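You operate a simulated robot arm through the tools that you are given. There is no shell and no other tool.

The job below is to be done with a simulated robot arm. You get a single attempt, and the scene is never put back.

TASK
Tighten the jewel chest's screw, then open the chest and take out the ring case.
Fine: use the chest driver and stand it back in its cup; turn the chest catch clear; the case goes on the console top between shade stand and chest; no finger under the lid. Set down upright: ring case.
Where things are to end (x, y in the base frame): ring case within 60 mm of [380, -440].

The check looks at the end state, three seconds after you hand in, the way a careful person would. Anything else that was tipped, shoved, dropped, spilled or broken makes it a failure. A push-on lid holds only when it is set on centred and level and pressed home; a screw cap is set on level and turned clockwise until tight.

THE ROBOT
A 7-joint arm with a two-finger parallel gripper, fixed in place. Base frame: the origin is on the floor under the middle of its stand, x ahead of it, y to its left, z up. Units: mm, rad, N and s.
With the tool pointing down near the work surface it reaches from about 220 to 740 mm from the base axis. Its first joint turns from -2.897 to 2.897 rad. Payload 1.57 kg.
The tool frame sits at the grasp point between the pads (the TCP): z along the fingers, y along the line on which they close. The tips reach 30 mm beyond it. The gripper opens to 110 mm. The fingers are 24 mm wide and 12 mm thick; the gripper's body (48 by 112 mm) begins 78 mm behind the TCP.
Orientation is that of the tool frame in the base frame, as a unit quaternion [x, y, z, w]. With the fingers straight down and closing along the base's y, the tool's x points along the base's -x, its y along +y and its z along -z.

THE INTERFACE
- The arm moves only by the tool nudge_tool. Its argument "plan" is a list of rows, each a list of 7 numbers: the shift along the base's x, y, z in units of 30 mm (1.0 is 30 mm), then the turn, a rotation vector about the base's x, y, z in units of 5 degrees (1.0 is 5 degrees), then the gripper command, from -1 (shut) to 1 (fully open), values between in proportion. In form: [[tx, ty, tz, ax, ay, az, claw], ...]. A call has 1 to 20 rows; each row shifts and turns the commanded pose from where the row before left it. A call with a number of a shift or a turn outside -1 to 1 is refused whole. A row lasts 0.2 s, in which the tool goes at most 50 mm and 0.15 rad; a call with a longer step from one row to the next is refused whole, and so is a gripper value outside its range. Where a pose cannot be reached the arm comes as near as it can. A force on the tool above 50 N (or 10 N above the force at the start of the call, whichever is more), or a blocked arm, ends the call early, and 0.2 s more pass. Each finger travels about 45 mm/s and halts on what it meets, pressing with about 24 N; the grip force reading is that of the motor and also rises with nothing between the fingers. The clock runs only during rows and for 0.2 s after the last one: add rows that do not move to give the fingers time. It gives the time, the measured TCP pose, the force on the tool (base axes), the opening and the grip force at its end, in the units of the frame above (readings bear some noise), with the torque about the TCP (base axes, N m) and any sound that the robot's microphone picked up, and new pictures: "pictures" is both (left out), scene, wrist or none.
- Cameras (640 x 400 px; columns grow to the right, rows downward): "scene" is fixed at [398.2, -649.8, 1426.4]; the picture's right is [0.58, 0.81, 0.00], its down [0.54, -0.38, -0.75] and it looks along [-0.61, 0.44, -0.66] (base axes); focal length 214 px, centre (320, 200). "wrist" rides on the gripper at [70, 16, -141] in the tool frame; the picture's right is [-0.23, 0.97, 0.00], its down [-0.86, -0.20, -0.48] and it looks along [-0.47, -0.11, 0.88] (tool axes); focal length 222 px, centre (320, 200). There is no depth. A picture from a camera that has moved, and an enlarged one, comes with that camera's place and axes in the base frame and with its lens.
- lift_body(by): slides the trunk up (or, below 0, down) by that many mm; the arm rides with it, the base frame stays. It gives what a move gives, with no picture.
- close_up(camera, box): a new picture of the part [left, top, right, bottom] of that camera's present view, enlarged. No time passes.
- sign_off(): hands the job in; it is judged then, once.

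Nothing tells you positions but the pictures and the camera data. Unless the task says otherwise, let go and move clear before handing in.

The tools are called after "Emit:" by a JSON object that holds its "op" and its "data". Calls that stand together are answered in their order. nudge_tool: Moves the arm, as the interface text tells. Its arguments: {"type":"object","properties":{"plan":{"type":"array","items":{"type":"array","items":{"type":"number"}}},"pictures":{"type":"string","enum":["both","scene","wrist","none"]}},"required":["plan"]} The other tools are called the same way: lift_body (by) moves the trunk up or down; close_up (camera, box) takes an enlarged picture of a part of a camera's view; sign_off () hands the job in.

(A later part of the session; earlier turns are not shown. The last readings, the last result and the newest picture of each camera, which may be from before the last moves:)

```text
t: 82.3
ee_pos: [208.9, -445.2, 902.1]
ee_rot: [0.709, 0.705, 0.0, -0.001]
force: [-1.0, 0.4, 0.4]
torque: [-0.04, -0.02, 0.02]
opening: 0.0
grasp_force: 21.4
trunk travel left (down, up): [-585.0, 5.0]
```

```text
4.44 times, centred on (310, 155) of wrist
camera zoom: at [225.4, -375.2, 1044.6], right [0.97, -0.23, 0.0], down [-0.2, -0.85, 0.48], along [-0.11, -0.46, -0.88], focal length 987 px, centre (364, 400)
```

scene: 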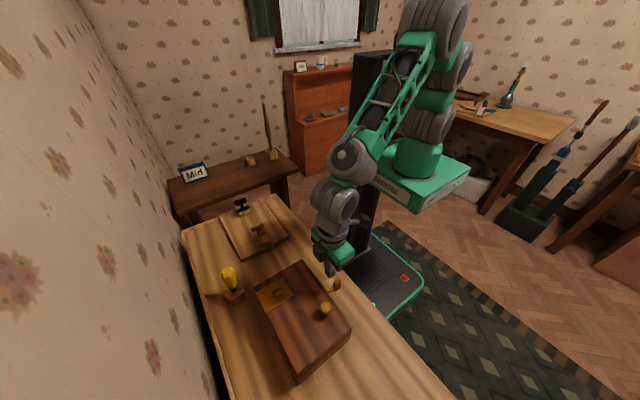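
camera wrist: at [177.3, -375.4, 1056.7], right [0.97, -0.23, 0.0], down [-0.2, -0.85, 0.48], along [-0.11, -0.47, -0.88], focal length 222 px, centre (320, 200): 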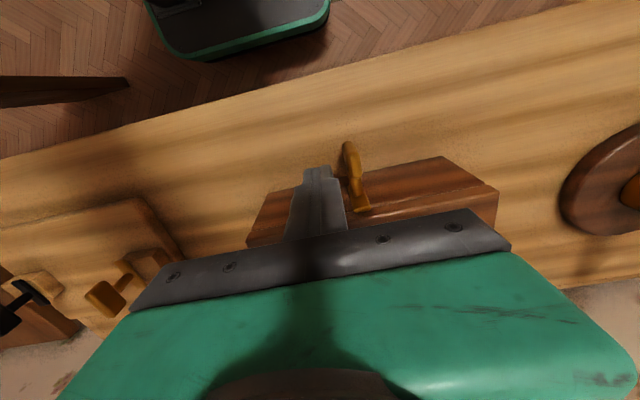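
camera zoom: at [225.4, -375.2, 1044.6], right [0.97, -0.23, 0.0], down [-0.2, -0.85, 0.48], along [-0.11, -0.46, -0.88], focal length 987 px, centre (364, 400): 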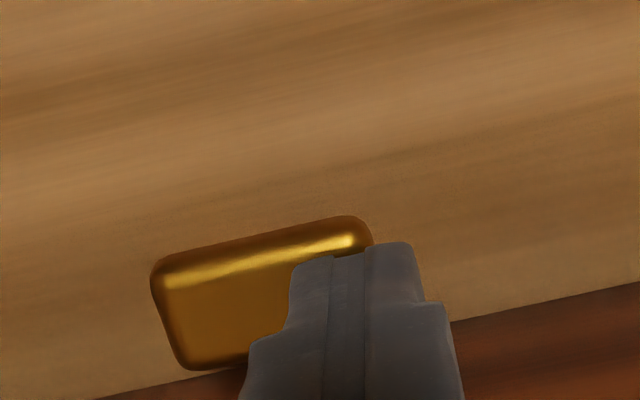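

The tab looks flat now. I'll raise clear and check the bar on the chest's front.

Emit:
{"op": "nudge_tool", "data": {"plan": [[0, 0, 0.5, 0, 0, 0, -1], [0, 0.3, 0.8, 0, 0, 0, -1], [0, 0.3, 0.8, 0, 0, 0, -1], [0, 0.3, 0.8, 0, 0, 0, -1], [0, 0, 0, 0, 0, 0, -1]], "pictures": "wrist"}}

Emit:
{"op": "close_up", "data": {"camera": "scene", "box": [310, 265, 360, 300]}}

Emit:
{"op": "close_up", "data": {"camera": "wrist", "box": [240, 110, 400, 220]}}

```text
t: 83.5
ee_pos: [209.9, -417.2, 990.5]
ee_rot: [0.708, 0.706, 0.0, 0.0]
force: [-1.5, -0.5, -0.3]
torque: [-0.02, 0.04, 0.0]
opening: 0.0
grasp_force: 20.9
trunk travel left (down, up): [-585.0, 5.0]
camera wrist: at [226.1, -348.1, 1133.3], right [0.97, -0.23, 0.0], down [-0.2, -0.85, 0.48], along [-0.11, -0.47, -0.88], focal length 222 px, centre (320, 200)
```

wrist: 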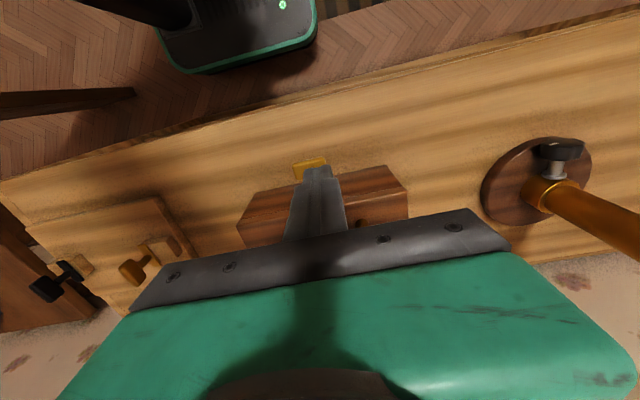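

```text
11.43 times, centred on (335, 282) of scene
camera zoom: at [398.2, -649.8, 1426.4], right [0.58, 0.81, 0.0], down [0.54, -0.38, -0.75], along [-0.61, 0.44, -0.66], focal length 2451 px, centre (149, -743)
```

zoom: 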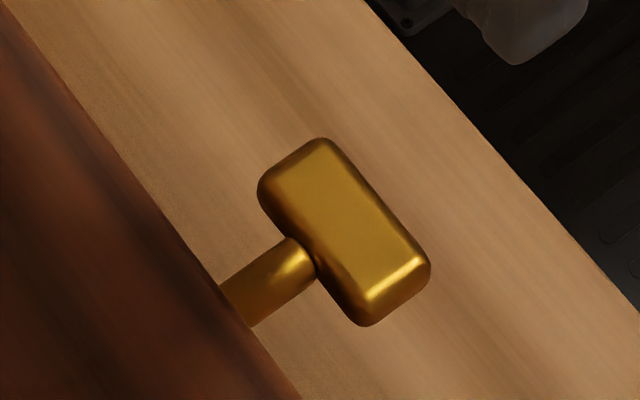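

```text
3.64 times, centred on (320, 165) of wrist
camera zoom: at [226.1, -348.1, 1133.3], right [0.97, -0.23, 0.0], down [-0.2, -0.85, 0.48], along [-0.11, -0.47, -0.88], focal length 808 px, centre (320, 327)
```

zoom: 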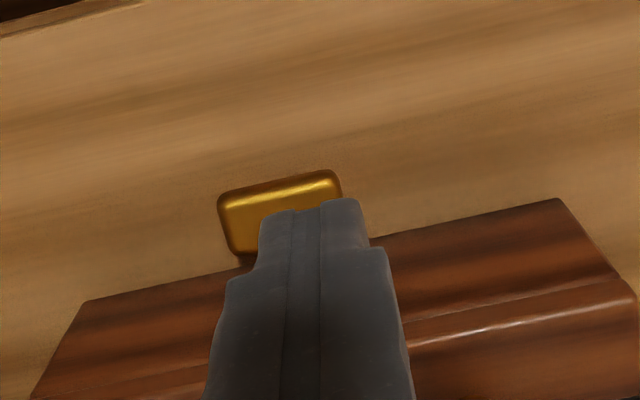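

The bar is now turned horizontal and clear of the lid. Before opening by the knob, I'll test in free air whether the arm can reach where the knob will end up (about y = -690, z ≈ 1010).

Emit:
{"op": "nudge_tool", "data": {"plan": [[0.1, -0.8, 0.1, 0, 0, 0, -1], [0.1, -0.8, 0.1, 0, 0, 0, -1], [0.1, -0.8, 0.1, 0, 0, 0, -1], [0.1, -0.8, 0.1, 0, 0, 0, -1], [0.1, -0.8, 0.1, 0, 0, 0, -1], [0.1, -0.8, 0.1, 0, 0, 0, -1], [0.1, -0.8, 0.1, 0, 0, 0, -1], [0.1, -0.8, 0, 0, 0, 0, -1], [0.1, -0.8, 0, 0, 0, 0, -1], [0.1, -0.8, 0, 0, 0, 0, -1], [0, -0.8, 0, 0, 0, 0, -1], [0, 0, 0, 0, 0, 0, -1]]}}

```text
t: 86.1
ee_pos: [239.6, -658.5, 1010.7]
ee_rot: [0.708, 0.706, 0.0, 0.0]
force: [-0.6, -0.4, 0.5]
torque: [-0.04, -0.01, -0.01]
opening: 0.0
grasp_force: 20.6
out of reach, approached as far as the arm can: row 11
trunk travel left (down, up): [-585.0, 5.0]
camera wrist: at [256.1, -588.9, 1153.8], right [0.97, -0.23, 0.0], down [-0.2, -0.85, 0.48], along [-0.11, -0.47, -0.88], focal length 222 px, centre (320, 200)
```

scene: 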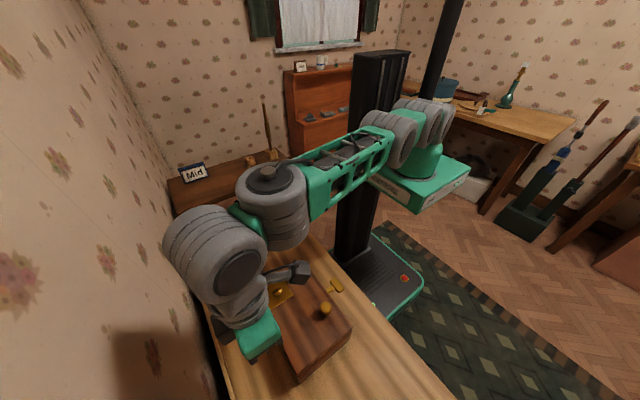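
wrist: 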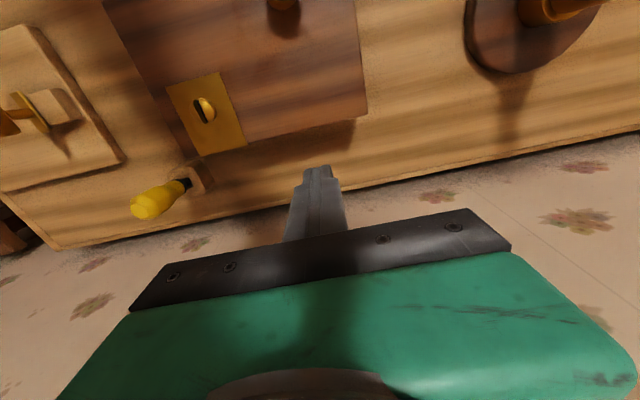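

The arm reaches y ≈ -660 with the tool upright at that height; a slight lean of the hand will give the rest. Now I'll go above the knob with the fingers part open and look at it.

Emit:
{"op": "nudge_tool", "data": {"plan": [[0, 0.8, 0, 0, 0, 0, -1], [0, 0.8, 0, 0, 0, 0, -0.5], [0, 0.8, 0, 0, 0, 0, 0], [0, 0.8, 0, 0, 0, 0, 0], [0, 0.8, 0, 0, 0, 0, 0], [0, 0.6, -0.2, 0, 0, 0, 0], [0, 0.2, -0.3, -0.6, 0, 0, 0], [0, 0, -0.3, -0.6, 0, 0, 0], [0, 0, 0, -0.4, 0, 0, 0], [0, 0, 0, 0, 0, 0, 0]]}}

Emit:
{"op": "close_up", "data": {"camera": "scene", "box": [290, 270, 360, 340]}}

Emit:
{"op": "close_up", "data": {"camera": "wrist", "box": [240, 100, 400, 220]}}

```text
t: 88.3
ee_pos: [238.3, -514.3, 986.5]
ee_rot: [0.706, 0.704, -0.049, 0.05]
force: [0.0, 0.2, 0.3]
torque: [-0.01, 0.0, -0.01]
opening: 55.1
grasp_force: 0.1
trunk travel left (down, up): [-585.0, 5.0]
camera wrist: at [255.8, -425.7, 1118.2], right [0.97, -0.23, 0.03], down [-0.2, -0.78, 0.59], along [-0.11, -0.58, -0.8], focal length 222 px, centre (320, 200)
```

scene: 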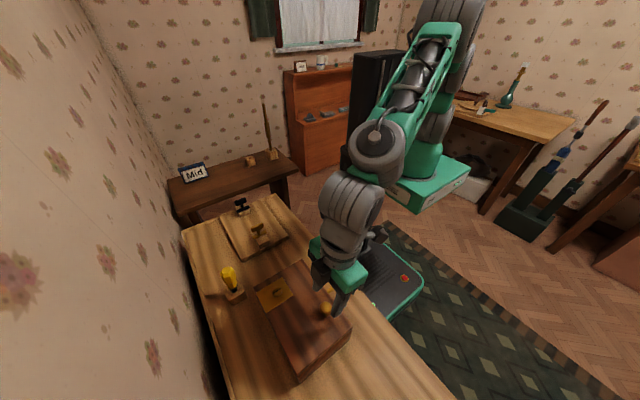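
wrist: 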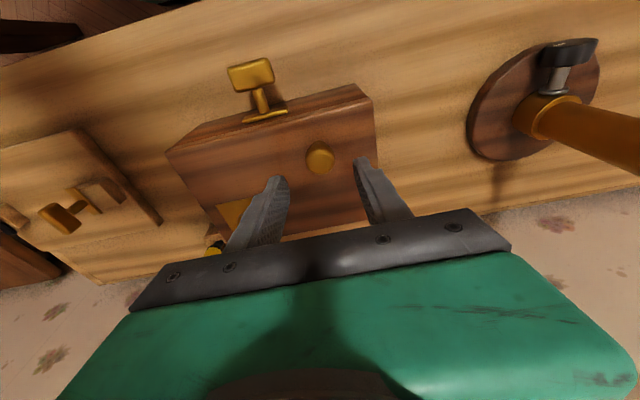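

```text
5.71 times, centred on (325, 305) of scene
camera zoom: at [398.2, -649.8, 1426.4], right [0.58, 0.81, 0.0], down [0.54, -0.38, -0.75], along [-0.61, 0.44, -0.66], focal length 1226 px, centre (291, -400)
```

zoom: 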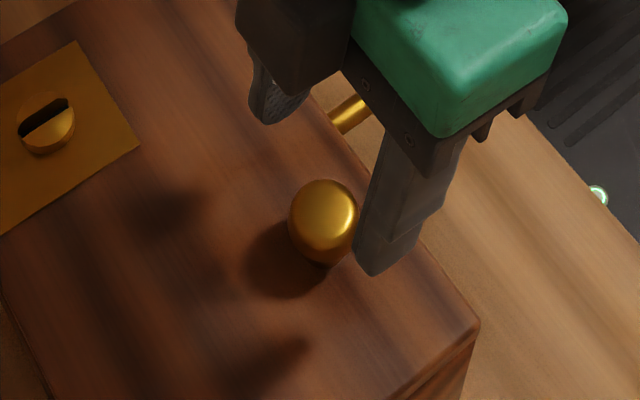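

```text
3.33 times, centred on (320, 160) of wrist
camera zoom: at [255.8, -425.7, 1118.2], right [0.97, -0.23, 0.03], down [-0.2, -0.78, 0.59], along [-0.11, -0.58, -0.8], focal length 740 px, centre (320, 333)
```

zoom: 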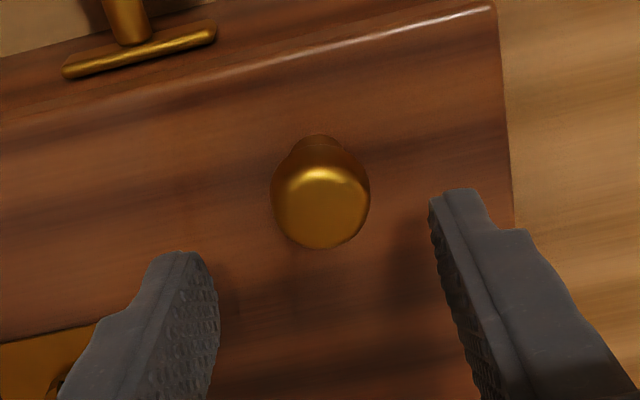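

The knob's head is about 29 mm across, centred near (240, -522, 919). I'll descend around it, keeping the fingertips just above the lid, and close.

Emit:
{"op": "nudge_tool", "data": {"plan": [[0.07, -0.18, 0, 0, 0, 0, 0], [0, 0, -0.5, 0, 0, 0, 0], [0, 0, -0.5, 0, 0, 0, 0], [0, 0, -0.4, 0, 0, 0, 0], [0, 0, -0.3, 0, 0, 0, 0], [0, 0, 0, 0, 0, 0, 0]]}}

Emit:
{"op": "close_up", "data": {"camera": "scene", "box": [290, 270, 360, 340]}}

Emit:
{"op": "close_up", "data": {"camera": "wrist", "box": [240, 100, 400, 220]}}

```text
t: 89.7
ee_pos: [241.3, -519.9, 934.9]
ee_rot: [0.706, 0.704, -0.049, 0.05]
force: [-0.6, -1.1, 0.2]
torque: [-0.02, 0.0, -0.03]
opening: 54.9
grasp_force: 0.0
trunk travel left (down, up): [-585.0, 5.0]
camera wrist: at [258.3, -431.2, 1067.2], right [0.97, -0.23, 0.03], down [-0.2, -0.78, 0.59], along [-0.11, -0.58, -0.8], focal length 222 px, centre (320, 200)
```

scene: 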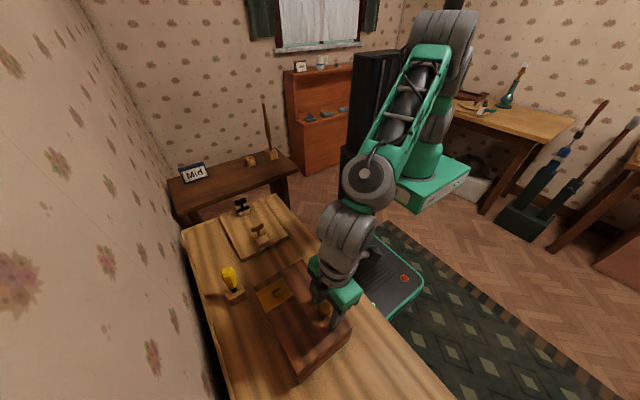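
wrist: 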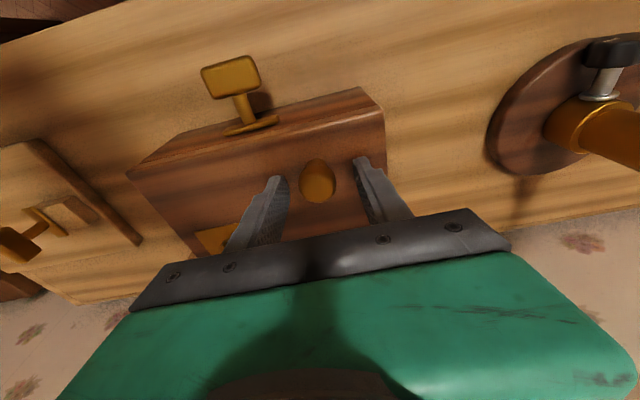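

```text
5.71 times, centred on (325, 305) of scene
camera zoom: at [398.2, -649.8, 1426.4], right [0.58, 0.81, 0.0], down [0.54, -0.38, -0.75], along [-0.61, 0.44, -0.66], focal length 1226 px, centre (291, -400)
```

zoom: 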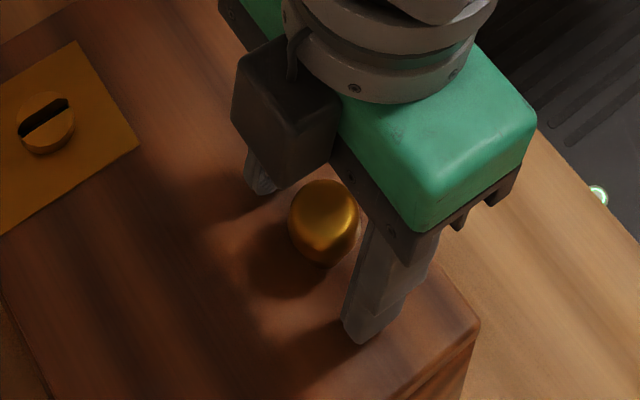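

```text
3.33 times, centred on (320, 160) of wrist
camera zoom: at [258.3, -431.2, 1067.2], right [0.97, -0.23, 0.03], down [-0.2, -0.78, 0.59], along [-0.11, -0.58, -0.8], focal length 740 px, centre (320, 333)
```

zoom: 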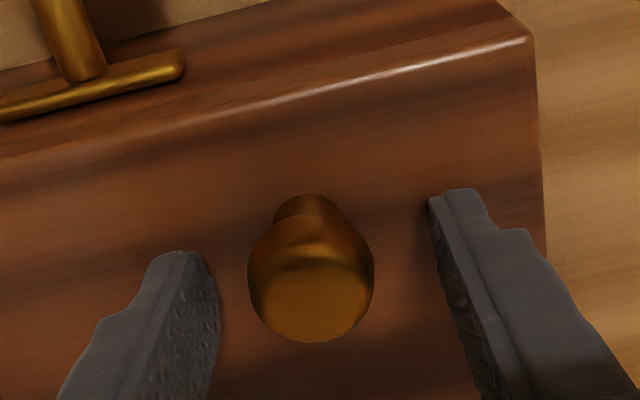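

I'll nudge 2.5 mm in -x to centre on the knob, then close.

Emit:
{"op": "nudge_tool", "data": {"plan": [[-0.09, 0, 0, 0, 0, 0, 0], [0, 0, 0, 0, 0, 0, -0.2], [0, 0, 0, 0, 0, 0, -0.4], [0, 0, 0, 0, 0, 0, -1], [0, 0, 0, 0, 0, 0, -1], [0, 0, 0, 0, 0, 0, -1]], "pictures": "none"}}

Emit:
{"op": "close_up", "data": {"camera": "wrist", "box": [240, 100, 400, 220]}}

Emit:
{"op": "close_up", "data": {"camera": "scene", "box": [230, 240, 370, 390]}}

```text
t: 91.1
ee_pos: [239.7, -519.9, 934.2]
ee_rot: [0.706, 0.705, -0.049, 0.05]
force: [10.6, -0.5, -0.3]
torque: [0.04, -0.11, 0.08]
opening: 29.4
grasp_force: 38.0
trunk travel left (down, up): [-585.0, 5.0]
```

```text
3.33 times, centred on (320, 160) of wrist
camera zoom: at [256.6, -430.8, 1066.9], right [0.97, -0.23, 0.03], down [-0.2, -0.78, 0.59], along [-0.11, -0.58, -0.8], focal length 740 px, centre (320, 333)
```

zoom: 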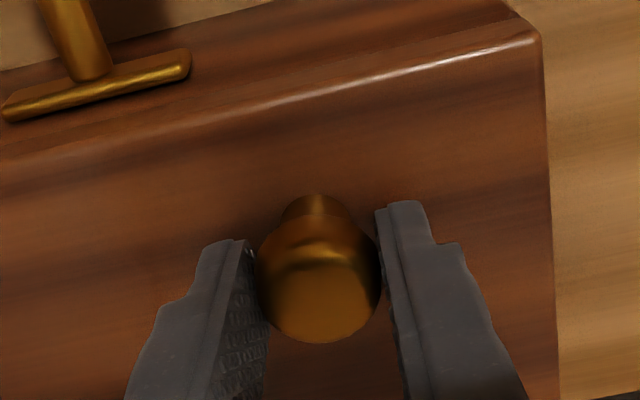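

```text
2.67 times, centred on (300, 315) of scene
camera zoom: at [398.2, -649.8, 1426.4], right [0.58, 0.81, 0.0], down [0.54, -0.38, -0.75], along [-0.61, 0.44, -0.66], focal length 572 px, centre (373, -107)
```

zoom: 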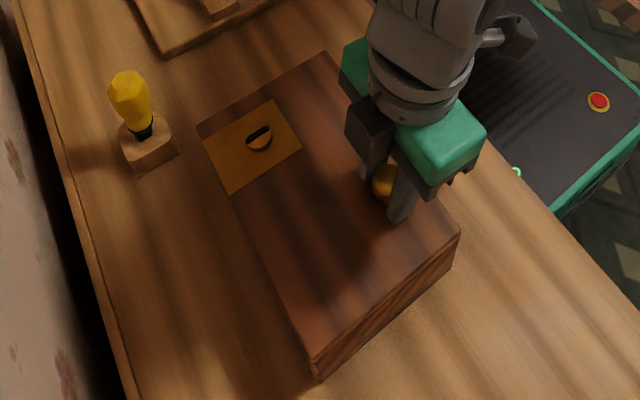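

The knob is held. I'll ease the side load and start the lid with the first few degrees of the arc about a hinge at the back edge, watching the forces.

Emit:
{"op": "nudge_tool", "data": {"plan": [[0.04, 0, 0, 0, 0, 0, -1], [0, -0.06, 0.16, 0, 0, 0, -1], [0, -0.06, 0.16, 0, 0, 0, -1], [0, 0, 0, 0, 0, 0, -1]], "pictures": "none"}}

Emit:
{"op": "close_up", "data": {"camera": "scene", "box": [230, 240, 370, 390]}}

Emit:
{"op": "close_up", "data": {"camera": "wrist", "box": [200, 60, 440, 220]}}

```text
t: 92.1
ee_pos: [240.7, -524.0, 944.7]
ee_rot: [0.706, 0.705, -0.049, 0.048]
force: [6.4, 3.1, -11.7]
torque: [1.11, -0.05, -0.01]
opening: 29.3
grasp_force: 39.4
trunk travel left (down, up): [-585.0, 5.0]
```

```text
2.67 times, centred on (300, 315) of scene
camera zoom: at [398.2, -649.8, 1426.4], right [0.58, 0.81, 0.0], down [0.54, -0.38, -0.75], along [-0.61, 0.44, -0.66], focal length 572 px, centre (373, -107)
```

zoom: 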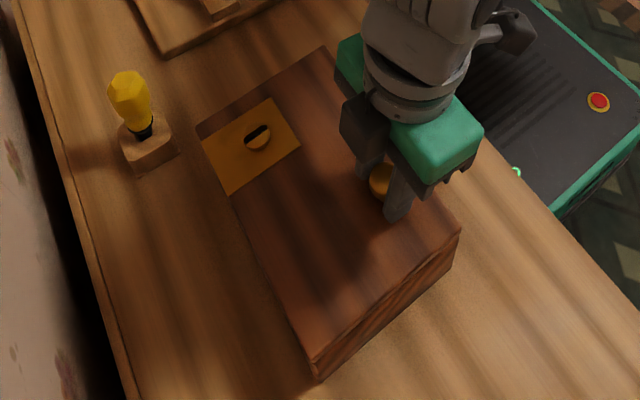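

```text
2.50 times, centred on (320, 140) of wrist
camera zoom: at [257.0, -435.1, 1076.1], right [0.97, -0.23, 0.03], down [-0.2, -0.78, 0.59], along [-0.11, -0.58, -0.81], focal length 555 px, centre (320, 350)
```

zoom: 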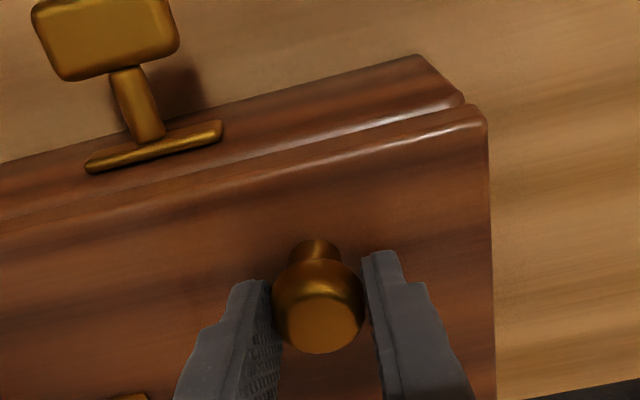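

The lid is rising, but the grip resists the knob's turning (torque about 1.1 N·m). I'll follow with the hand's tilt a little and test whether a softer grip command lowers the pinch.

Emit:
{"op": "nudge_tool", "data": {"plan": [[0, 0, 0, 0.5, 0, 0, -1], [0, 0, 0, 0.4, 0, 0, -0.6], [0, 0, 0, 0, 0, 0, -0.48], [0, 0, 0, 0, 0, 0, -0.48], [0, 0, 0, 0, 0, 0, -0.48]], "pictures": "none"}}

```text
t: 93.3
ee_pos: [239.7, -524.2, 944.0]
ee_rot: [0.708, 0.705, -0.022, 0.022]
force: [2.6, -1.4, -0.1]
torque: [-0.02, -0.03, 0.02]
opening: 31.1
grasp_force: 1.7
trunk travel left (down, up): [-585.0, 5.0]
```

Emit:
{"op": "nudge_tool", "data": {"plan": [[0, 0, 0, 0, 0, 0, -0.5], [0, 0, 0, 0, 0, 0, -0.5], [0, 0, 0, 0, 0, 0, -0.5], [0, 0, 0, 0, 0, 0, -0.5]], "pictures": "none"}}

Emit:
{"op": "close_up", "data": {"camera": "wrist", "box": [200, 60, 440, 220]}}

```text
t: 94.3
ee_pos: [240.6, -524.0, 944.9]
ee_rot: [0.708, 0.705, -0.022, 0.021]
force: [3.1, -0.5, -0.1]
torque: [-0.04, -0.04, -0.03]
opening: 30.4
grasp_force: 1.8
trunk travel left (down, up): [-585.0, 5.0]
```

```text
2.50 times, centred on (320, 140) of wrist
camera zoom: at [256.6, -445.5, 1083.4], right [0.97, -0.23, 0.01], down [-0.2, -0.82, 0.53], along [-0.11, -0.52, -0.85], focal length 555 px, centre (320, 350)
```

zoom: 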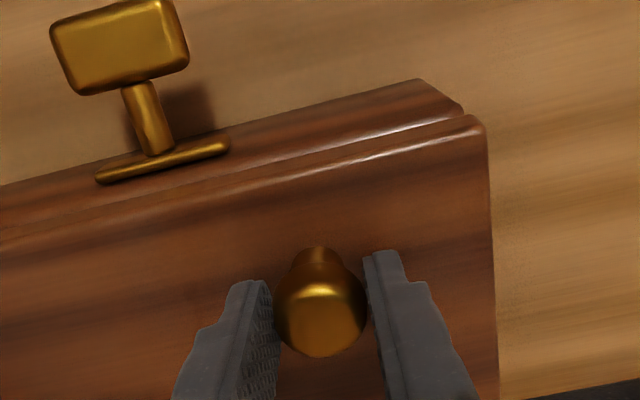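

The grip is spring-like: commands between give lighter pinches. The lid is closed again. I'll re-grip the knob with a moderate pinch and try the arc anew.

Emit:
{"op": "nudge_tool", "data": {"plan": [[0, 0, 0, 0, 0, 0, -0.35], [0, 0.07, -0.15, -0.45, 0, 0, -0.35], [0, 0.07, -0.18, -0.45, 0, 0, -0.35], [0, 0, 0, 0, 0, 0, -0.6], [0, 0, 0, 0, 0, 0, -0.68], [0, 0, 0, 0, 0, 0, -0.68], [0, 0, 0, 0, 0, 0, -0.68]], "pictures": "none"}}

```text
t: 95.9
ee_pos: [239.6, -518.2, 933.4]
ee_rot: [0.707, 0.704, -0.049, 0.049]
force: [3.2, 1.4, -2.0]
torque: [0.02, -0.01, 0.05]
opening: 29.2
grasp_force: 38.9
trunk travel left (down, up): [-585.0, 5.0]
```

Emit:
{"op": "nudge_tool", "data": {"plan": [[0, 0, 0, 0, 0, 0, -0.6], [0, 0, 0, 0, 0, 0, -0.55], [0, 0, 0, 0, 0, 0, -0.55], [0, 0, 0, 0, 0, 0, -0.55]], "pictures": "none"}}

Emit:
{"op": "nudge_tool", "data": {"plan": [[0, 0, 0, 0, 0, 0, -0.6], [0, 0, 0, 0, 0, 0, -0.6], [0, 0, 0, 0, 0, 0, -0.6]], "pictures": "none"}}

```text
t: 96.9
ee_pos: [240.7, -519.1, 934.0]
ee_rot: [0.706, 0.704, -0.049, 0.049]
force: [3.2, 2.6, -2.6]
torque: [0.12, 0.0, 0.03]
opening: 29.1
grasp_force: 39.1
trunk travel left (down, up): [-585.0, 5.0]
```

```text
t: 97.7
ee_pos: [240.9, -518.7, 935.5]
ee_rot: [0.707, 0.704, -0.05, 0.049]
force: [4.5, 3.1, -2.2]
torque: [0.19, 0.03, -0.01]
opening: 29.1
grasp_force: 38.7
trunk travel left (down, up): [-585.0, 5.0]
```

Emit:
{"op": "nudge_tool", "data": {"plan": [[0, 0, 0, 0, 0, 0, -0.53], [0, 0, 0, 0, 0, 0, -0.53], [0, 0, 0, 0, 0, 0, -0.53]], "pictures": "none"}}

Emit:
{"op": "nudge_tool", "data": {"plan": [[0, 0, 0, 0, 0, 0, -0.51], [0, 0, 0, 0, 0, 0, -0.51], [0, 0, 0, 0, 0, 0, -0.51]], "pictures": "none"}}

```text
t: 98.5
ee_pos: [240.3, -520.3, 934.8]
ee_rot: [0.707, 0.704, -0.049, 0.05]
force: [4.0, 3.3, -2.7]
torque: [0.2, 0.03, 0.01]
opening: 29.1
grasp_force: 38.9
trunk travel left (down, up): [-585.0, 5.0]
```

```text
t: 99.3
ee_pos: [240.7, -519.1, 933.7]
ee_rot: [0.706, 0.705, -0.049, 0.049]
force: [3.9, 3.4, -1.7]
torque: [0.17, 0.04, 0.02]
opening: 29.1
grasp_force: 39.5
trunk travel left (down, up): [-585.0, 5.0]
```

The pinch is all-or-nothing, so I'd rather let the hand turn with the lid as far as possible. I'll release, back off and test how far the hand can lean toward the robot (fingers pointing back and down) in front of the knob.

Emit:
{"op": "nudge_tool", "data": {"plan": [[0, 0, 0, 0, 0, 0, -0.2], [0, 0, 0, 0, 0, 0, 0], [0, 0, 0, 0, 0, 0, 0], [0, 0, 0.8, 0, 0, 0, 0], [0, 0.3, 0.8, 0, 0, 0, 0], [0, 0.5, 0.5, -1, 0, 0, 0], [0, 0.5, 0, -1, 0, 0, 0], [0, 0, 0, -1, 0, 0, 0], [0, 0, 0, -1, 0, 0, 0], [0, 0, 0, -1, 0, 0, 0], [0, 0, 0, -1, 0, 0, 0], [0, 0, 0, -1, 0, 0, 0], [0, 0, 0, 0, 0, 0, 0]]}}

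```text
t: 102.1
ee_pos: [239.8, -479.6, 998.2]
ee_rot: [0.659, 0.657, -0.258, 0.26]
force: [-0.5, 0.3, 0.5]
torque: [-0.03, -0.02, 0.01]
opening: 55.1
grasp_force: 0.1
trunk travel left (down, up): [-585.0, 5.0]
camera wrist: at [256.2, -332.8, 1055.8], right [0.97, -0.17, 0.16], down [-0.2, -0.3, 0.93], along [-0.11, -0.94, -0.32], focal length 222 px, centre (320, 200)
```

scene: 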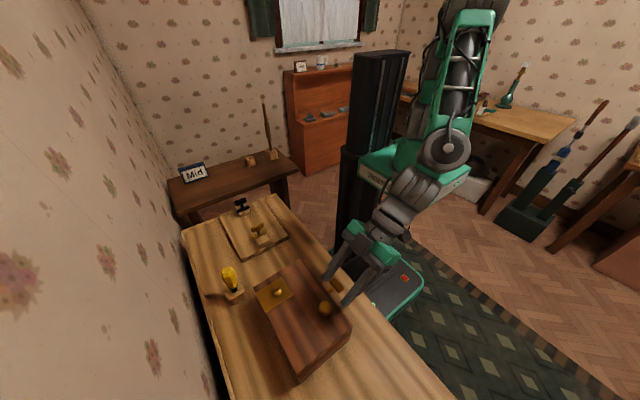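
wrist: 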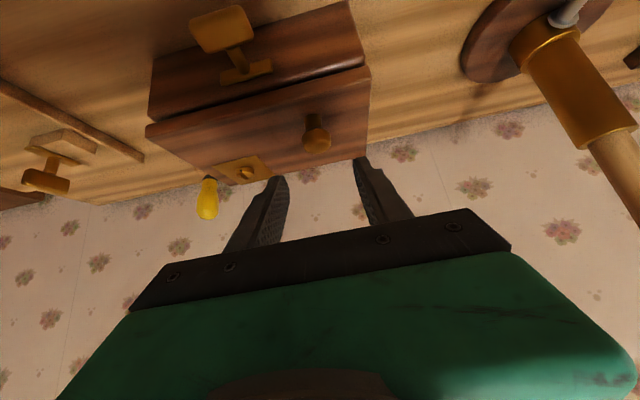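

Leaning 43° is reachable. I'll test leaning further.

Emit:
{"op": "nudge_tool", "data": {"plan": [[0, 0, 0, -1, 0, 0, 0], [0, 0, 0, -1, 0, 0, 0], [0, 0, 0, -1, 0, 0, 0], [0, 0, 0, -1, 0, 0, 0], [0, 0, 0, 0, 0, 0, 0]]}}

```text
t: 103.3
ee_pos: [240.2, -481.0, 998.6]
ee_rot: [0.604, 0.601, -0.369, 0.371]
force: [0.6, 0.5, 0.3]
torque: [0.0, 0.01, 0.03]
opening: 55.0
grasp_force: 0.0
trunk travel left (down, up): [-585.0, 5.0]
camera wrist: at [256.1, -323.1, 1002.2], right [0.97, -0.1, 0.21], down [-0.2, 0.04, 0.98], along [-0.11, -0.99, 0.02], focal length 222 px, centre (320, 200)
```

scene: 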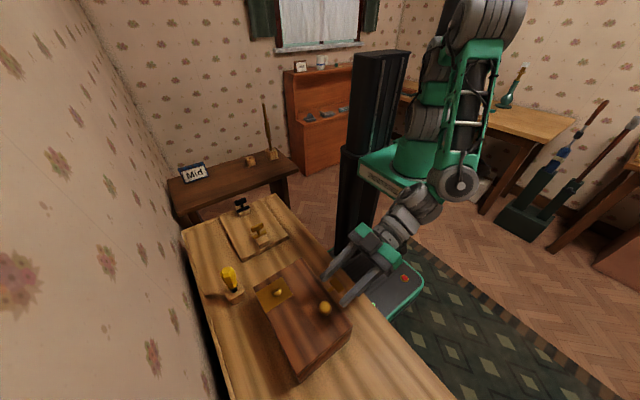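
wrist: 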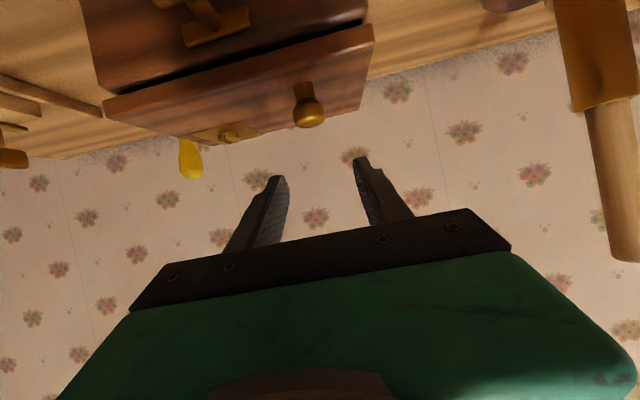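

Still reachable at 63°. I'll try 75°.

Emit:
{"op": "nudge_tool", "data": {"plan": [[0, 0, 0, -0.8, 0, 0, 0], [0, 0, 0, -0.8, 0, 0, 0], [0, 0, 0, -0.8, 0, 0, 0], [0, 0, 0, 0, 0, 0, 0]], "pictures": "scene"}}

Emit:
{"op": "close_up", "data": {"camera": "wrist", "box": [60, 0, 420, 220]}}

```text
t: 104.3
ee_pos: [240.1, -480.1, 997.5]
ee_rot: [0.562, 0.56, -0.429, 0.431]
force: [-0.2, -0.2, 0.6]
torque: [0.04, 0.0, 0.01]
opening: 55.0
grasp_force: 0.0
trunk travel left (down, up): [-585.0, 5.0]
```

scene: 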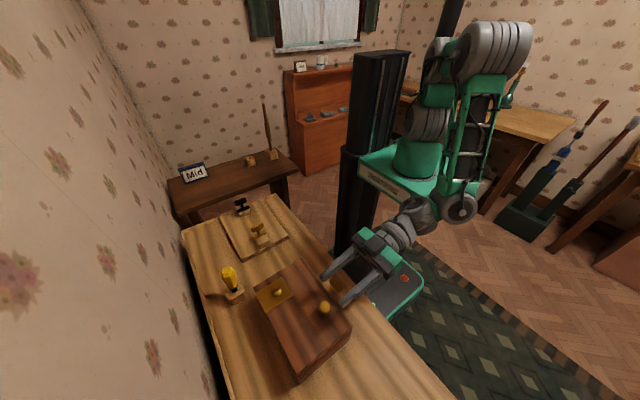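

```text
1.78 times, centred on (240, 110) of wrist
camera zoom: at [256.7, -326.0, 969.1], right [0.97, -0.06, 0.22], down [-0.2, 0.24, 0.95], along [-0.11, -0.97, 0.22], focal length 395 px, centre (462, 360)
```

zoom: 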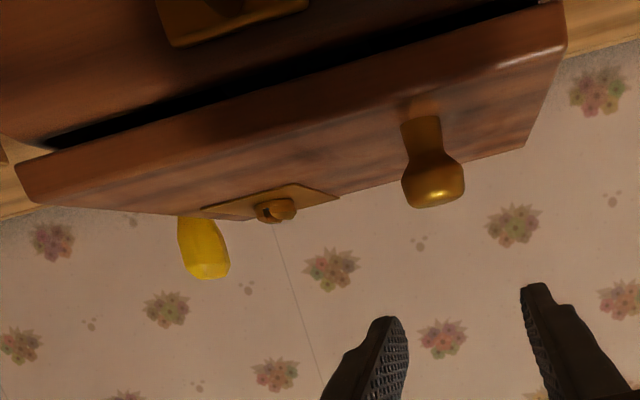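

The lid has stayed a few degrees open where I left it — the hinge holds by friction, so I can work in stages. I'll take the knob with the hand leaning about 63°, so that the hand can turn along with the lid.

Emit:
{"op": "nudge_tool", "data": {"plan": [[0.05, 0.25, -0.4, 0.8, 0, 0, 0], [0, 0.25, -0.4, 0.8, 0, 0, 0], [0, 0.24, -0.35, 0.8, 0, 0, 0], [0, 0, 0, 0, 0, 0, 0], [0, -0.45, -0.23, 0, 0, 0, 0], [0, -0.45, -0.23, 0, 0, 0, 0], [0, -0.45, -0.23, 0, 0, 0, 0], [0, 0, 0, 0, 0, 0, 0]]}}

Emit:
{"op": "close_up", "data": {"camera": "wrist", "box": [180, 60, 440, 220]}}

Emit:
{"op": "close_up", "data": {"camera": "scene", "box": [270, 250, 380, 350]}}

```text
t: 106.1
ee_pos: [241.6, -498.8, 941.2]
ee_rot: [0.604, 0.601, -0.369, 0.371]
force: [0.8, 0.2, 0.1]
torque: [0.02, -0.02, 0.04]
opening: 55.1
grasp_force: 0.1
trunk travel left (down, up): [-585.0, 5.0]
camera wrist: at [258.7, -340.6, 945.9], right [0.97, -0.11, 0.21], down [-0.2, 0.04, 0.98], along [-0.11, -0.99, 0.02], focal length 222 px, centre (320, 200)
```

scene: 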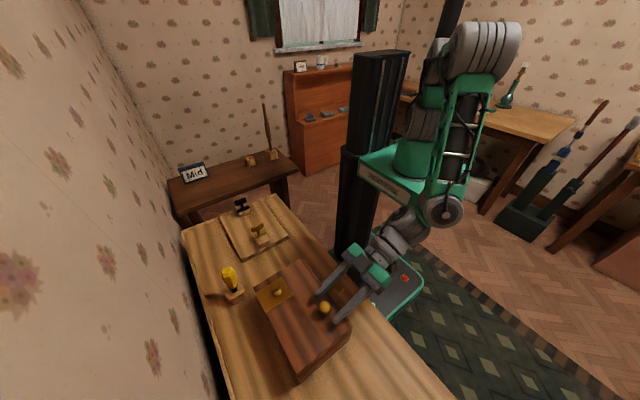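
wrist: 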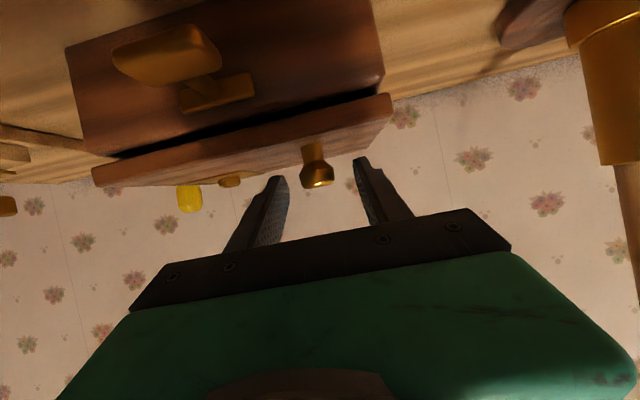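

```text
2.46 times, centred on (310, 140) of wrist
camera zoom: at [258.7, -340.6, 945.9], right [0.97, -0.11, 0.21], down [-0.2, 0.04, 0.98], along [-0.11, -0.99, 0.02], focal length 547 px, centre (345, 348)
```

zoom: 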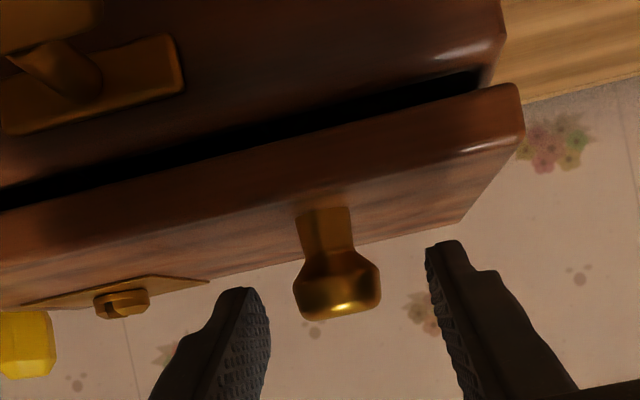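

```text
4.00 times, centred on (325, 300) of scene
camera zoom: at [398.2, -649.8, 1426.4], right [0.58, 0.81, 0.0], down [0.54, -0.38, -0.75], along [-0.61, 0.44, -0.66], focal length 858 px, centre (300, -200)
```

zoom: 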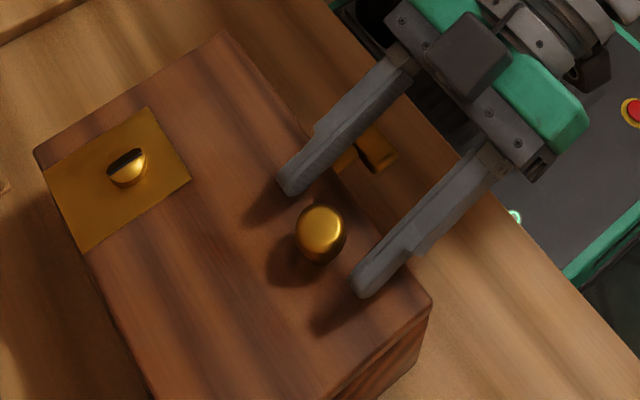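

Emit:
{"op": "nudge_tool", "data": {"plan": [[0, -0.21, -0.09, 0, 0, 0, 0], [0, -0.21, -0.09, 0, 0, 0, 0], [0, 0, 0, 0, 0, 0, 0]], "pictures": "none"}}

Emit:
{"op": "close_up", "data": {"camera": "wrist", "box": [180, 60, 440, 220]}}

Emit:
{"op": "close_up", "data": {"camera": "scene", "box": [270, 250, 380, 350]}}

```text
t: 106.9
ee_pos: [242.1, -511.8, 936.5]
ee_rot: [0.603, 0.603, -0.368, 0.371]
force: [0.2, 0.1, 0.2]
torque: [0.0, -0.01, 0.0]
opening: 55.0
grasp_force: 0.1
trunk travel left (down, up): [-585.0, 5.0]
```

```text
2.46 times, centred on (310, 140) of wrist
camera zoom: at [258.3, -353.1, 940.8], right [0.97, -0.1, 0.21], down [-0.2, 0.04, 0.98], along [-0.11, -0.99, 0.02], focal length 547 px, centre (345, 348)
```

zoom: 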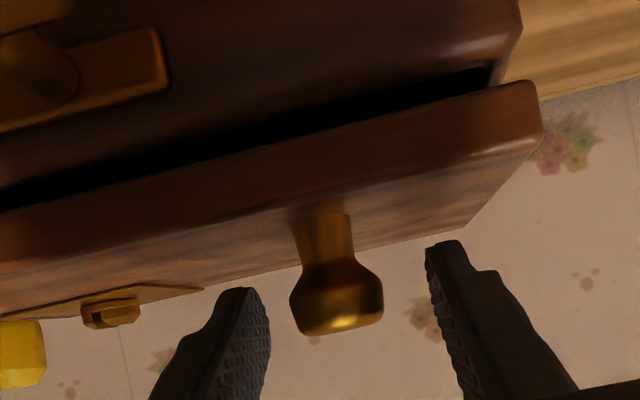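

```text
4.00 times, centred on (325, 300) of scene
camera zoom: at [398.2, -649.8, 1426.4], right [0.58, 0.81, 0.0], down [0.54, -0.38, -0.75], along [-0.61, 0.44, -0.66], focal length 858 px, centre (300, -200)
```

zoom: 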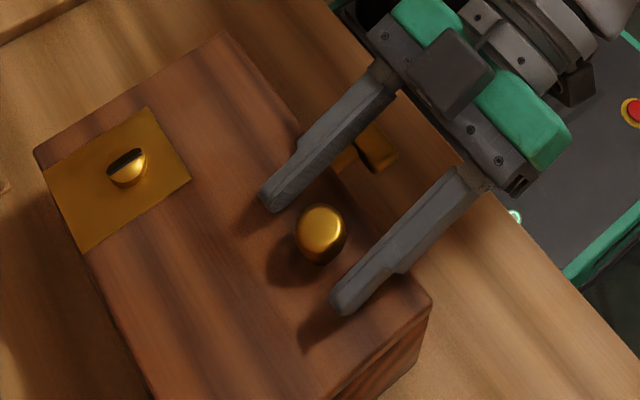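

Emit:
{"op": "nudge_tool", "data": {"plan": [[0, 0, 0, 0, 0, 0, -0.2], [0, 0, 0, 0, 0, 0, -0.4], [0, 0, 0, 0, 0, 0, -1], [0, 0, 0, 0, 0, 0, -1], [0, 0, 0, 0, 0, 0, -1]], "pictures": "none"}}

```text
t: 108.1
ee_pos: [239.6, -510.4, 936.4]
ee_rot: [0.605, 0.601, -0.369, 0.37]
force: [-7.1, -0.1, -0.1]
torque: [-0.16, 0.06, -0.11]
opening: 29.4
grasp_force: 38.2
trunk travel left (down, up): [-585.0, 5.0]
```

Gripped. Now the arc in small steps, with the hand turning along with the lid.

Emit:
{"op": "nudge_tool", "data": {"plan": [[-0.03, 0, 0, 0, 0, 0, -1], [0, -0.087, 0.173, 0.5, 0, 0, -1], [0, -0.087, 0.173, 0.5, 0, 0, -1], [0, -0.1, 0.163, 0.5, 0, 0, -1], [0, -0.1, 0.163, 0.5, 0, 0, -1], [0, 0, 0, 0, 0, 0, -1]], "pictures": "none"}}

Emit:
{"op": "close_up", "data": {"camera": "wrist", "box": [180, 60, 440, 220]}}

Emit:
{"op": "close_up", "data": {"camera": "scene", "box": [230, 240, 380, 390]}}

```text
t: 109.5
ee_pos: [241.0, -522.5, 956.8]
ee_rot: [0.635, 0.632, -0.314, 0.315]
force: [-3.3, -0.9, -2.8]
torque: [0.19, -0.05, -0.01]
opening: 29.1
grasp_force: 39.0
trunk travel left (down, up): [-585.0, 5.0]
```

```text
2.46 times, centred on (310, 140) of wrist
camera zoom: at [256.8, -367.3, 988.9], right [0.97, -0.14, 0.18], down [-0.2, -0.13, 0.97], along [-0.11, -0.98, -0.16], focal length 547 px, centre (345, 348)
```

zoom: 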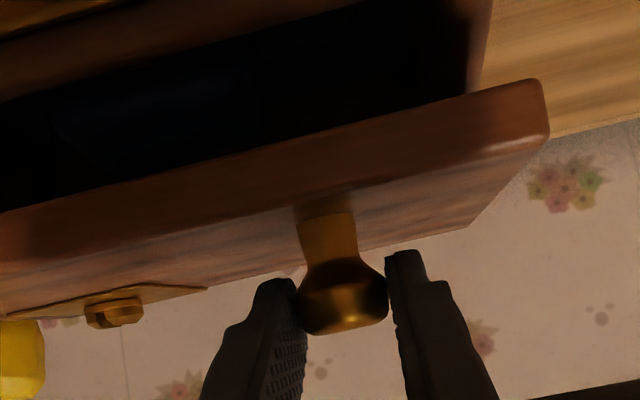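

```text
2.67 times, centred on (305, 315) of scene
camera zoom: at [398.2, -649.8, 1426.4], right [0.58, 0.81, 0.0], down [0.54, -0.38, -0.75], along [-0.61, 0.44, -0.66], focal length 572 px, centre (360, -107)
```

zoom: 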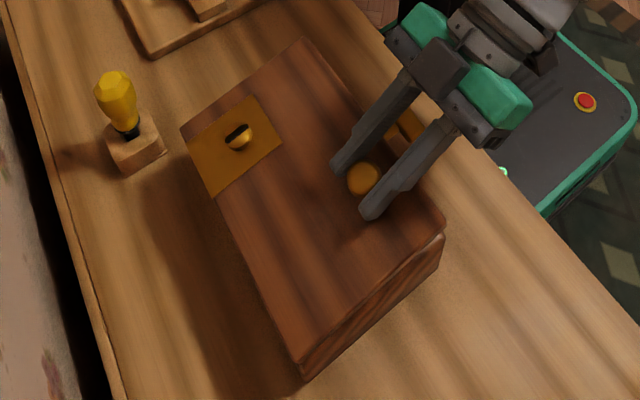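

Smooth, with little force. The inside is coming into view. Continuing the arc.

Emit:
{"op": "nudge_tool", "data": {"plan": [[0, -0.117, 0.157, 0.5, 0, 0, -1], [0, -0.117, 0.157, 0.5, 0, 0, -1], [0, -0.13, 0.143, 0.5, 0, 0, -1], [0, -0.13, 0.143, 0.5, 0, 0, -1], [0, -0.142, 0.133, 0.5, 0, 0, -1], [0, -0.142, 0.133, 0.5, 0, 0, -1], [0, 0, 0, 0, 0, 0, -1]], "pictures": "none"}}

Emit:
{"op": "close_up", "data": {"camera": "wrist", "box": [140, 0, 500, 220]}}

Emit:
{"op": "close_up", "data": {"camera": "scene", "box": [230, 240, 380, 390]}}

```text
t: 111.1
ee_pos: [240.1, -546.1, 983.1]
ee_rot: [0.67, 0.668, -0.229, 0.231]
force: [-2.5, 4.2, -0.8]
torque: [0.33, -0.02, -0.04]
opening: 29.2
grasp_force: 38.5
trunk travel left (down, up): [-585.0, 5.0]
```

```text
1.78 times, centred on (320, 110) of wrist
camera zoom: at [256.7, -403.7, 1054.5], right [0.97, -0.18, 0.14], down [-0.2, -0.38, 0.9], along [-0.11, -0.91, -0.41], focal length 395 px, centre (320, 360)
```

zoom: 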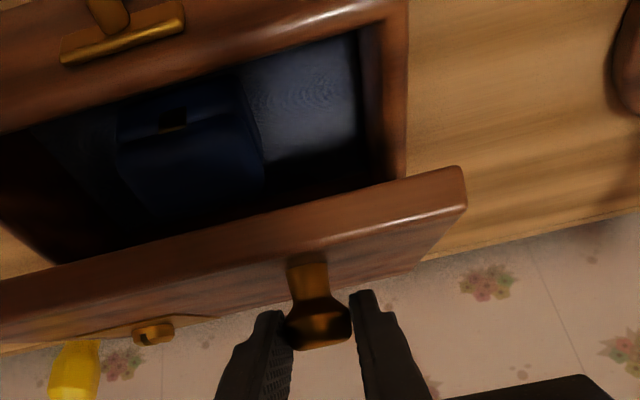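

```text
2.67 times, centred on (305, 315) of scene
camera zoom: at [398.2, -649.8, 1426.4], right [0.58, 0.81, 0.0], down [0.54, -0.38, -0.75], along [-0.61, 0.44, -0.66], focal length 572 px, centre (360, -107)
```

zoom: 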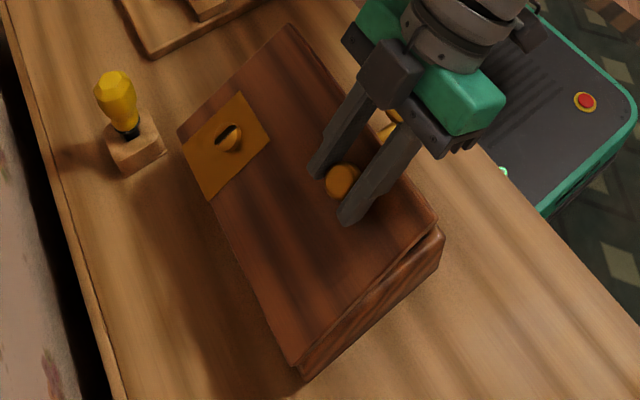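

I can see the dark blue ring case inside. Continuing.

Emit:
{"op": "nudge_tool", "data": {"plan": [[0, -0.15, 0.12, 0.5, 0, 0, -1], [0, -0.15, 0.12, 0.5, 0, 0, -1], [0, -0.16, 0.105, 0.5, 0, 0, -1], [0, -0.16, 0.105, 0.5, 0, 0, -1], [0, -0.17, 0.092, 0.5, 0, 0, -1], [0, -0.17, 0.092, 0.5, 0, 0, -1], [0, 0, 0, 0, 0, 0, -1]], "pictures": "none"}}

Emit:
{"op": "close_up", "data": {"camera": "scene", "box": [230, 240, 380, 390]}}

```text
t: 112.7
ee_pos: [240.0, -575.1, 1003.5]
ee_rot: [0.694, 0.692, -0.14, 0.142]
force: [0.5, -4.4, 1.0]
torque: [-0.54, -0.05, -0.02]
opening: 29.3
grasp_force: 38.9
trunk travel left (down, up): [-585.0, 5.0]
```

```text
2.67 times, centred on (305, 315) of scene
camera zoom: at [398.2, -649.8, 1426.4], right [0.58, 0.81, 0.0], down [0.54, -0.38, -0.75], along [-0.61, 0.44, -0.66], focal length 572 px, centre (360, -107)
```

zoom: 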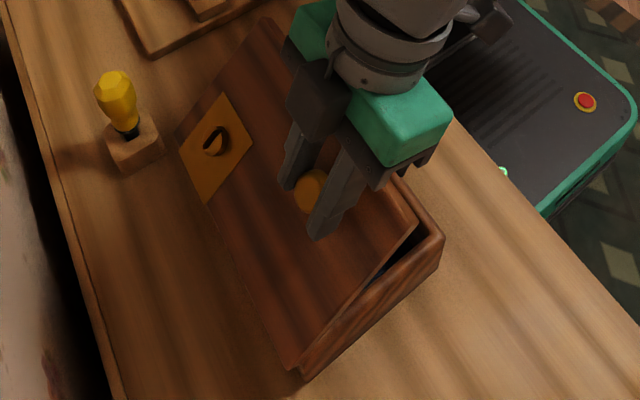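

Emit:
{"op": "nudge_tool", "data": {"plan": [[0, -0.178, 0.077, 0.4, 0, 0, -1], [0, -0.178, 0.077, 0.4, 0, 0, -1], [0, -0.183, 0.062, 0.4, 0, 0, -1], [0, -0.183, 0.062, 0.4, 0, 0, -1], [0, -0.188, 0.043, 0.4, 0, 0, -1], [0, -0.188, 0.043, 0.4, 0, 0, -1], [0, 0, 0, 0, 0, 0, -1]], "pictures": "none"}}

Emit:
{"op": "close_up", "data": {"camera": "scene", "box": [230, 240, 380, 390]}}

Emit:
{"op": "close_up", "data": {"camera": "wrist", "box": [0, 0, 640, 400]}}

```text
t: 114.3
ee_pos: [239.8, -606.3, 1014.0]
ee_rot: [0.705, 0.703, -0.067, 0.068]
force: [-3.2, 10.0, 3.2]
torque: [0.85, 0.11, -0.05]
opening: 29.2
grasp_force: 39.3
trunk travel left (down, up): [-585.0, 5.0]
```

```text
2.67 times, centred on (305, 315) of scene
camera zoom: at [398.2, -649.8, 1426.4], right [0.58, 0.81, 0.0], down [0.54, -0.38, -0.75], along [-0.61, 0.44, -0.66], focal length 572 px, centre (360, -107)
```

zoom: 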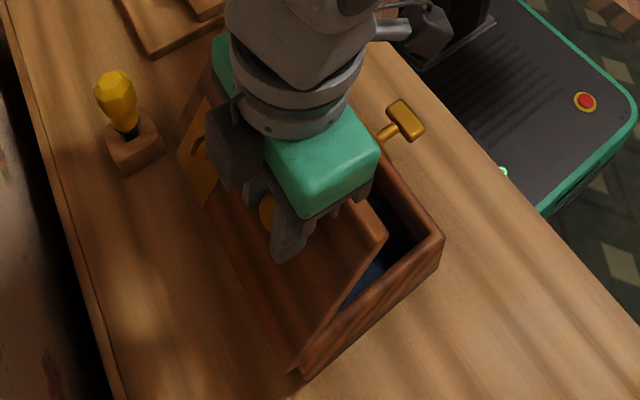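

```text
1.00 times, centred on (320, 200) of wrist (not enlarged: the box is as wide or as high as the picture)
camera zoom: at [256.9, -511.2, 1141.1], right [0.97, -0.23, 0.04], down [-0.2, -0.75, 0.63], along [-0.11, -0.62, -0.77], focal length 222 px, centre (320, 200)
```

zoom: 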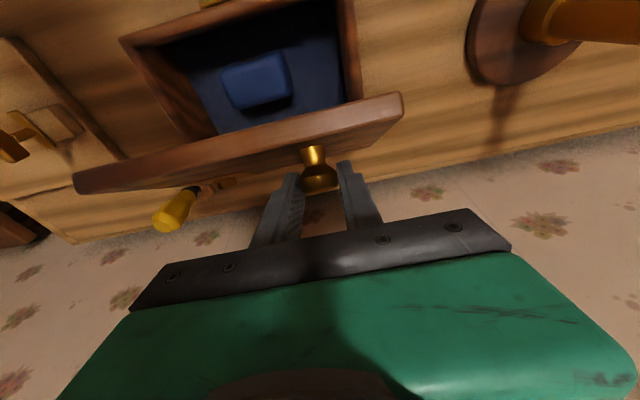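

The lid stands near 60°. I'll release (the hinge holds), lean the hand back again by 25°, and take the knob anew for the remaining angle.

Emit:
{"op": "nudge_tool", "data": {"plan": [[0, 0, 0, 0, 0, 0, -0.4], [0, 0, 0, 0, 0, 0, 0], [0, 0, 0, 0, 0, 0, 0], [0, 0.07, 0.36, 0, 0, 0, 0], [0, 0.1, 0.5, 0, 0, 0, 0], [0, 0.11, 0.6, 0, 0, 0, 0], [0, 0, 0, 0, 0, 0, 0]]}}

Emit:
{"op": "close_up", "data": {"camera": "scene", "box": [230, 240, 380, 390]}}

```text
t: 115.9
ee_pos: [239.9, -596.9, 1058.1]
ee_rot: [0.705, 0.702, -0.067, 0.068]
force: [0.2, -1.0, -1.0]
torque: [0.02, 0.02, 0.04]
opening: 54.9
grasp_force: 0.1
trunk travel left (down, up): [-585.0, 5.0]
camera wrist: at [256.5, -502.9, 1185.5], right [0.97, -0.23, 0.04], down [-0.2, -0.75, 0.63], along [-0.11, -0.62, -0.77], focal length 222 px, centre (320, 200)
```

scene: 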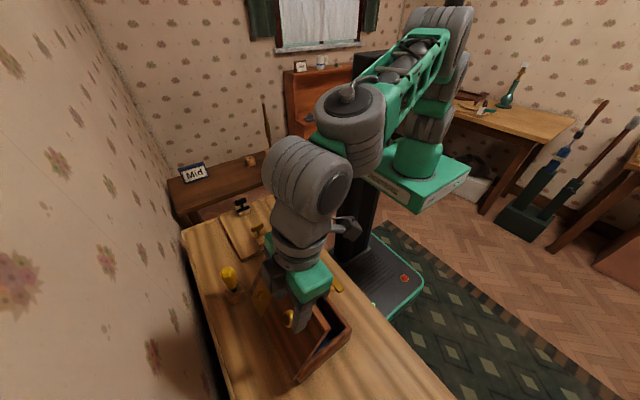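
wrist: 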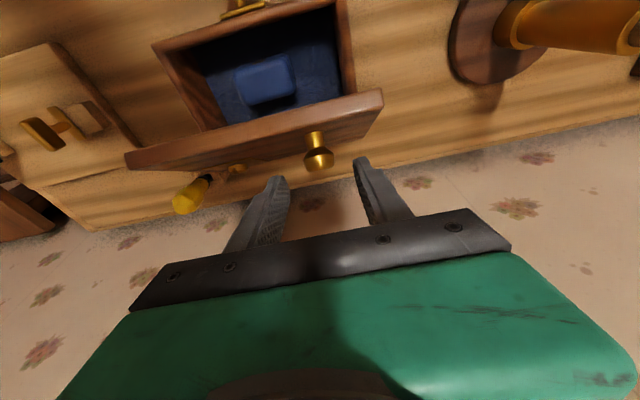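

```text
2.67 times, centred on (305, 315) of scene
camera zoom: at [398.2, -649.8, 1426.4], right [0.58, 0.81, 0.0], down [0.54, -0.38, -0.75], along [-0.61, 0.44, -0.66], focal length 572 px, centre (360, -107)
```

zoom: 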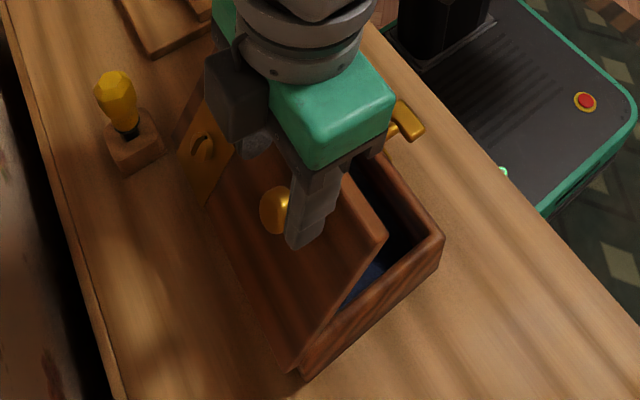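

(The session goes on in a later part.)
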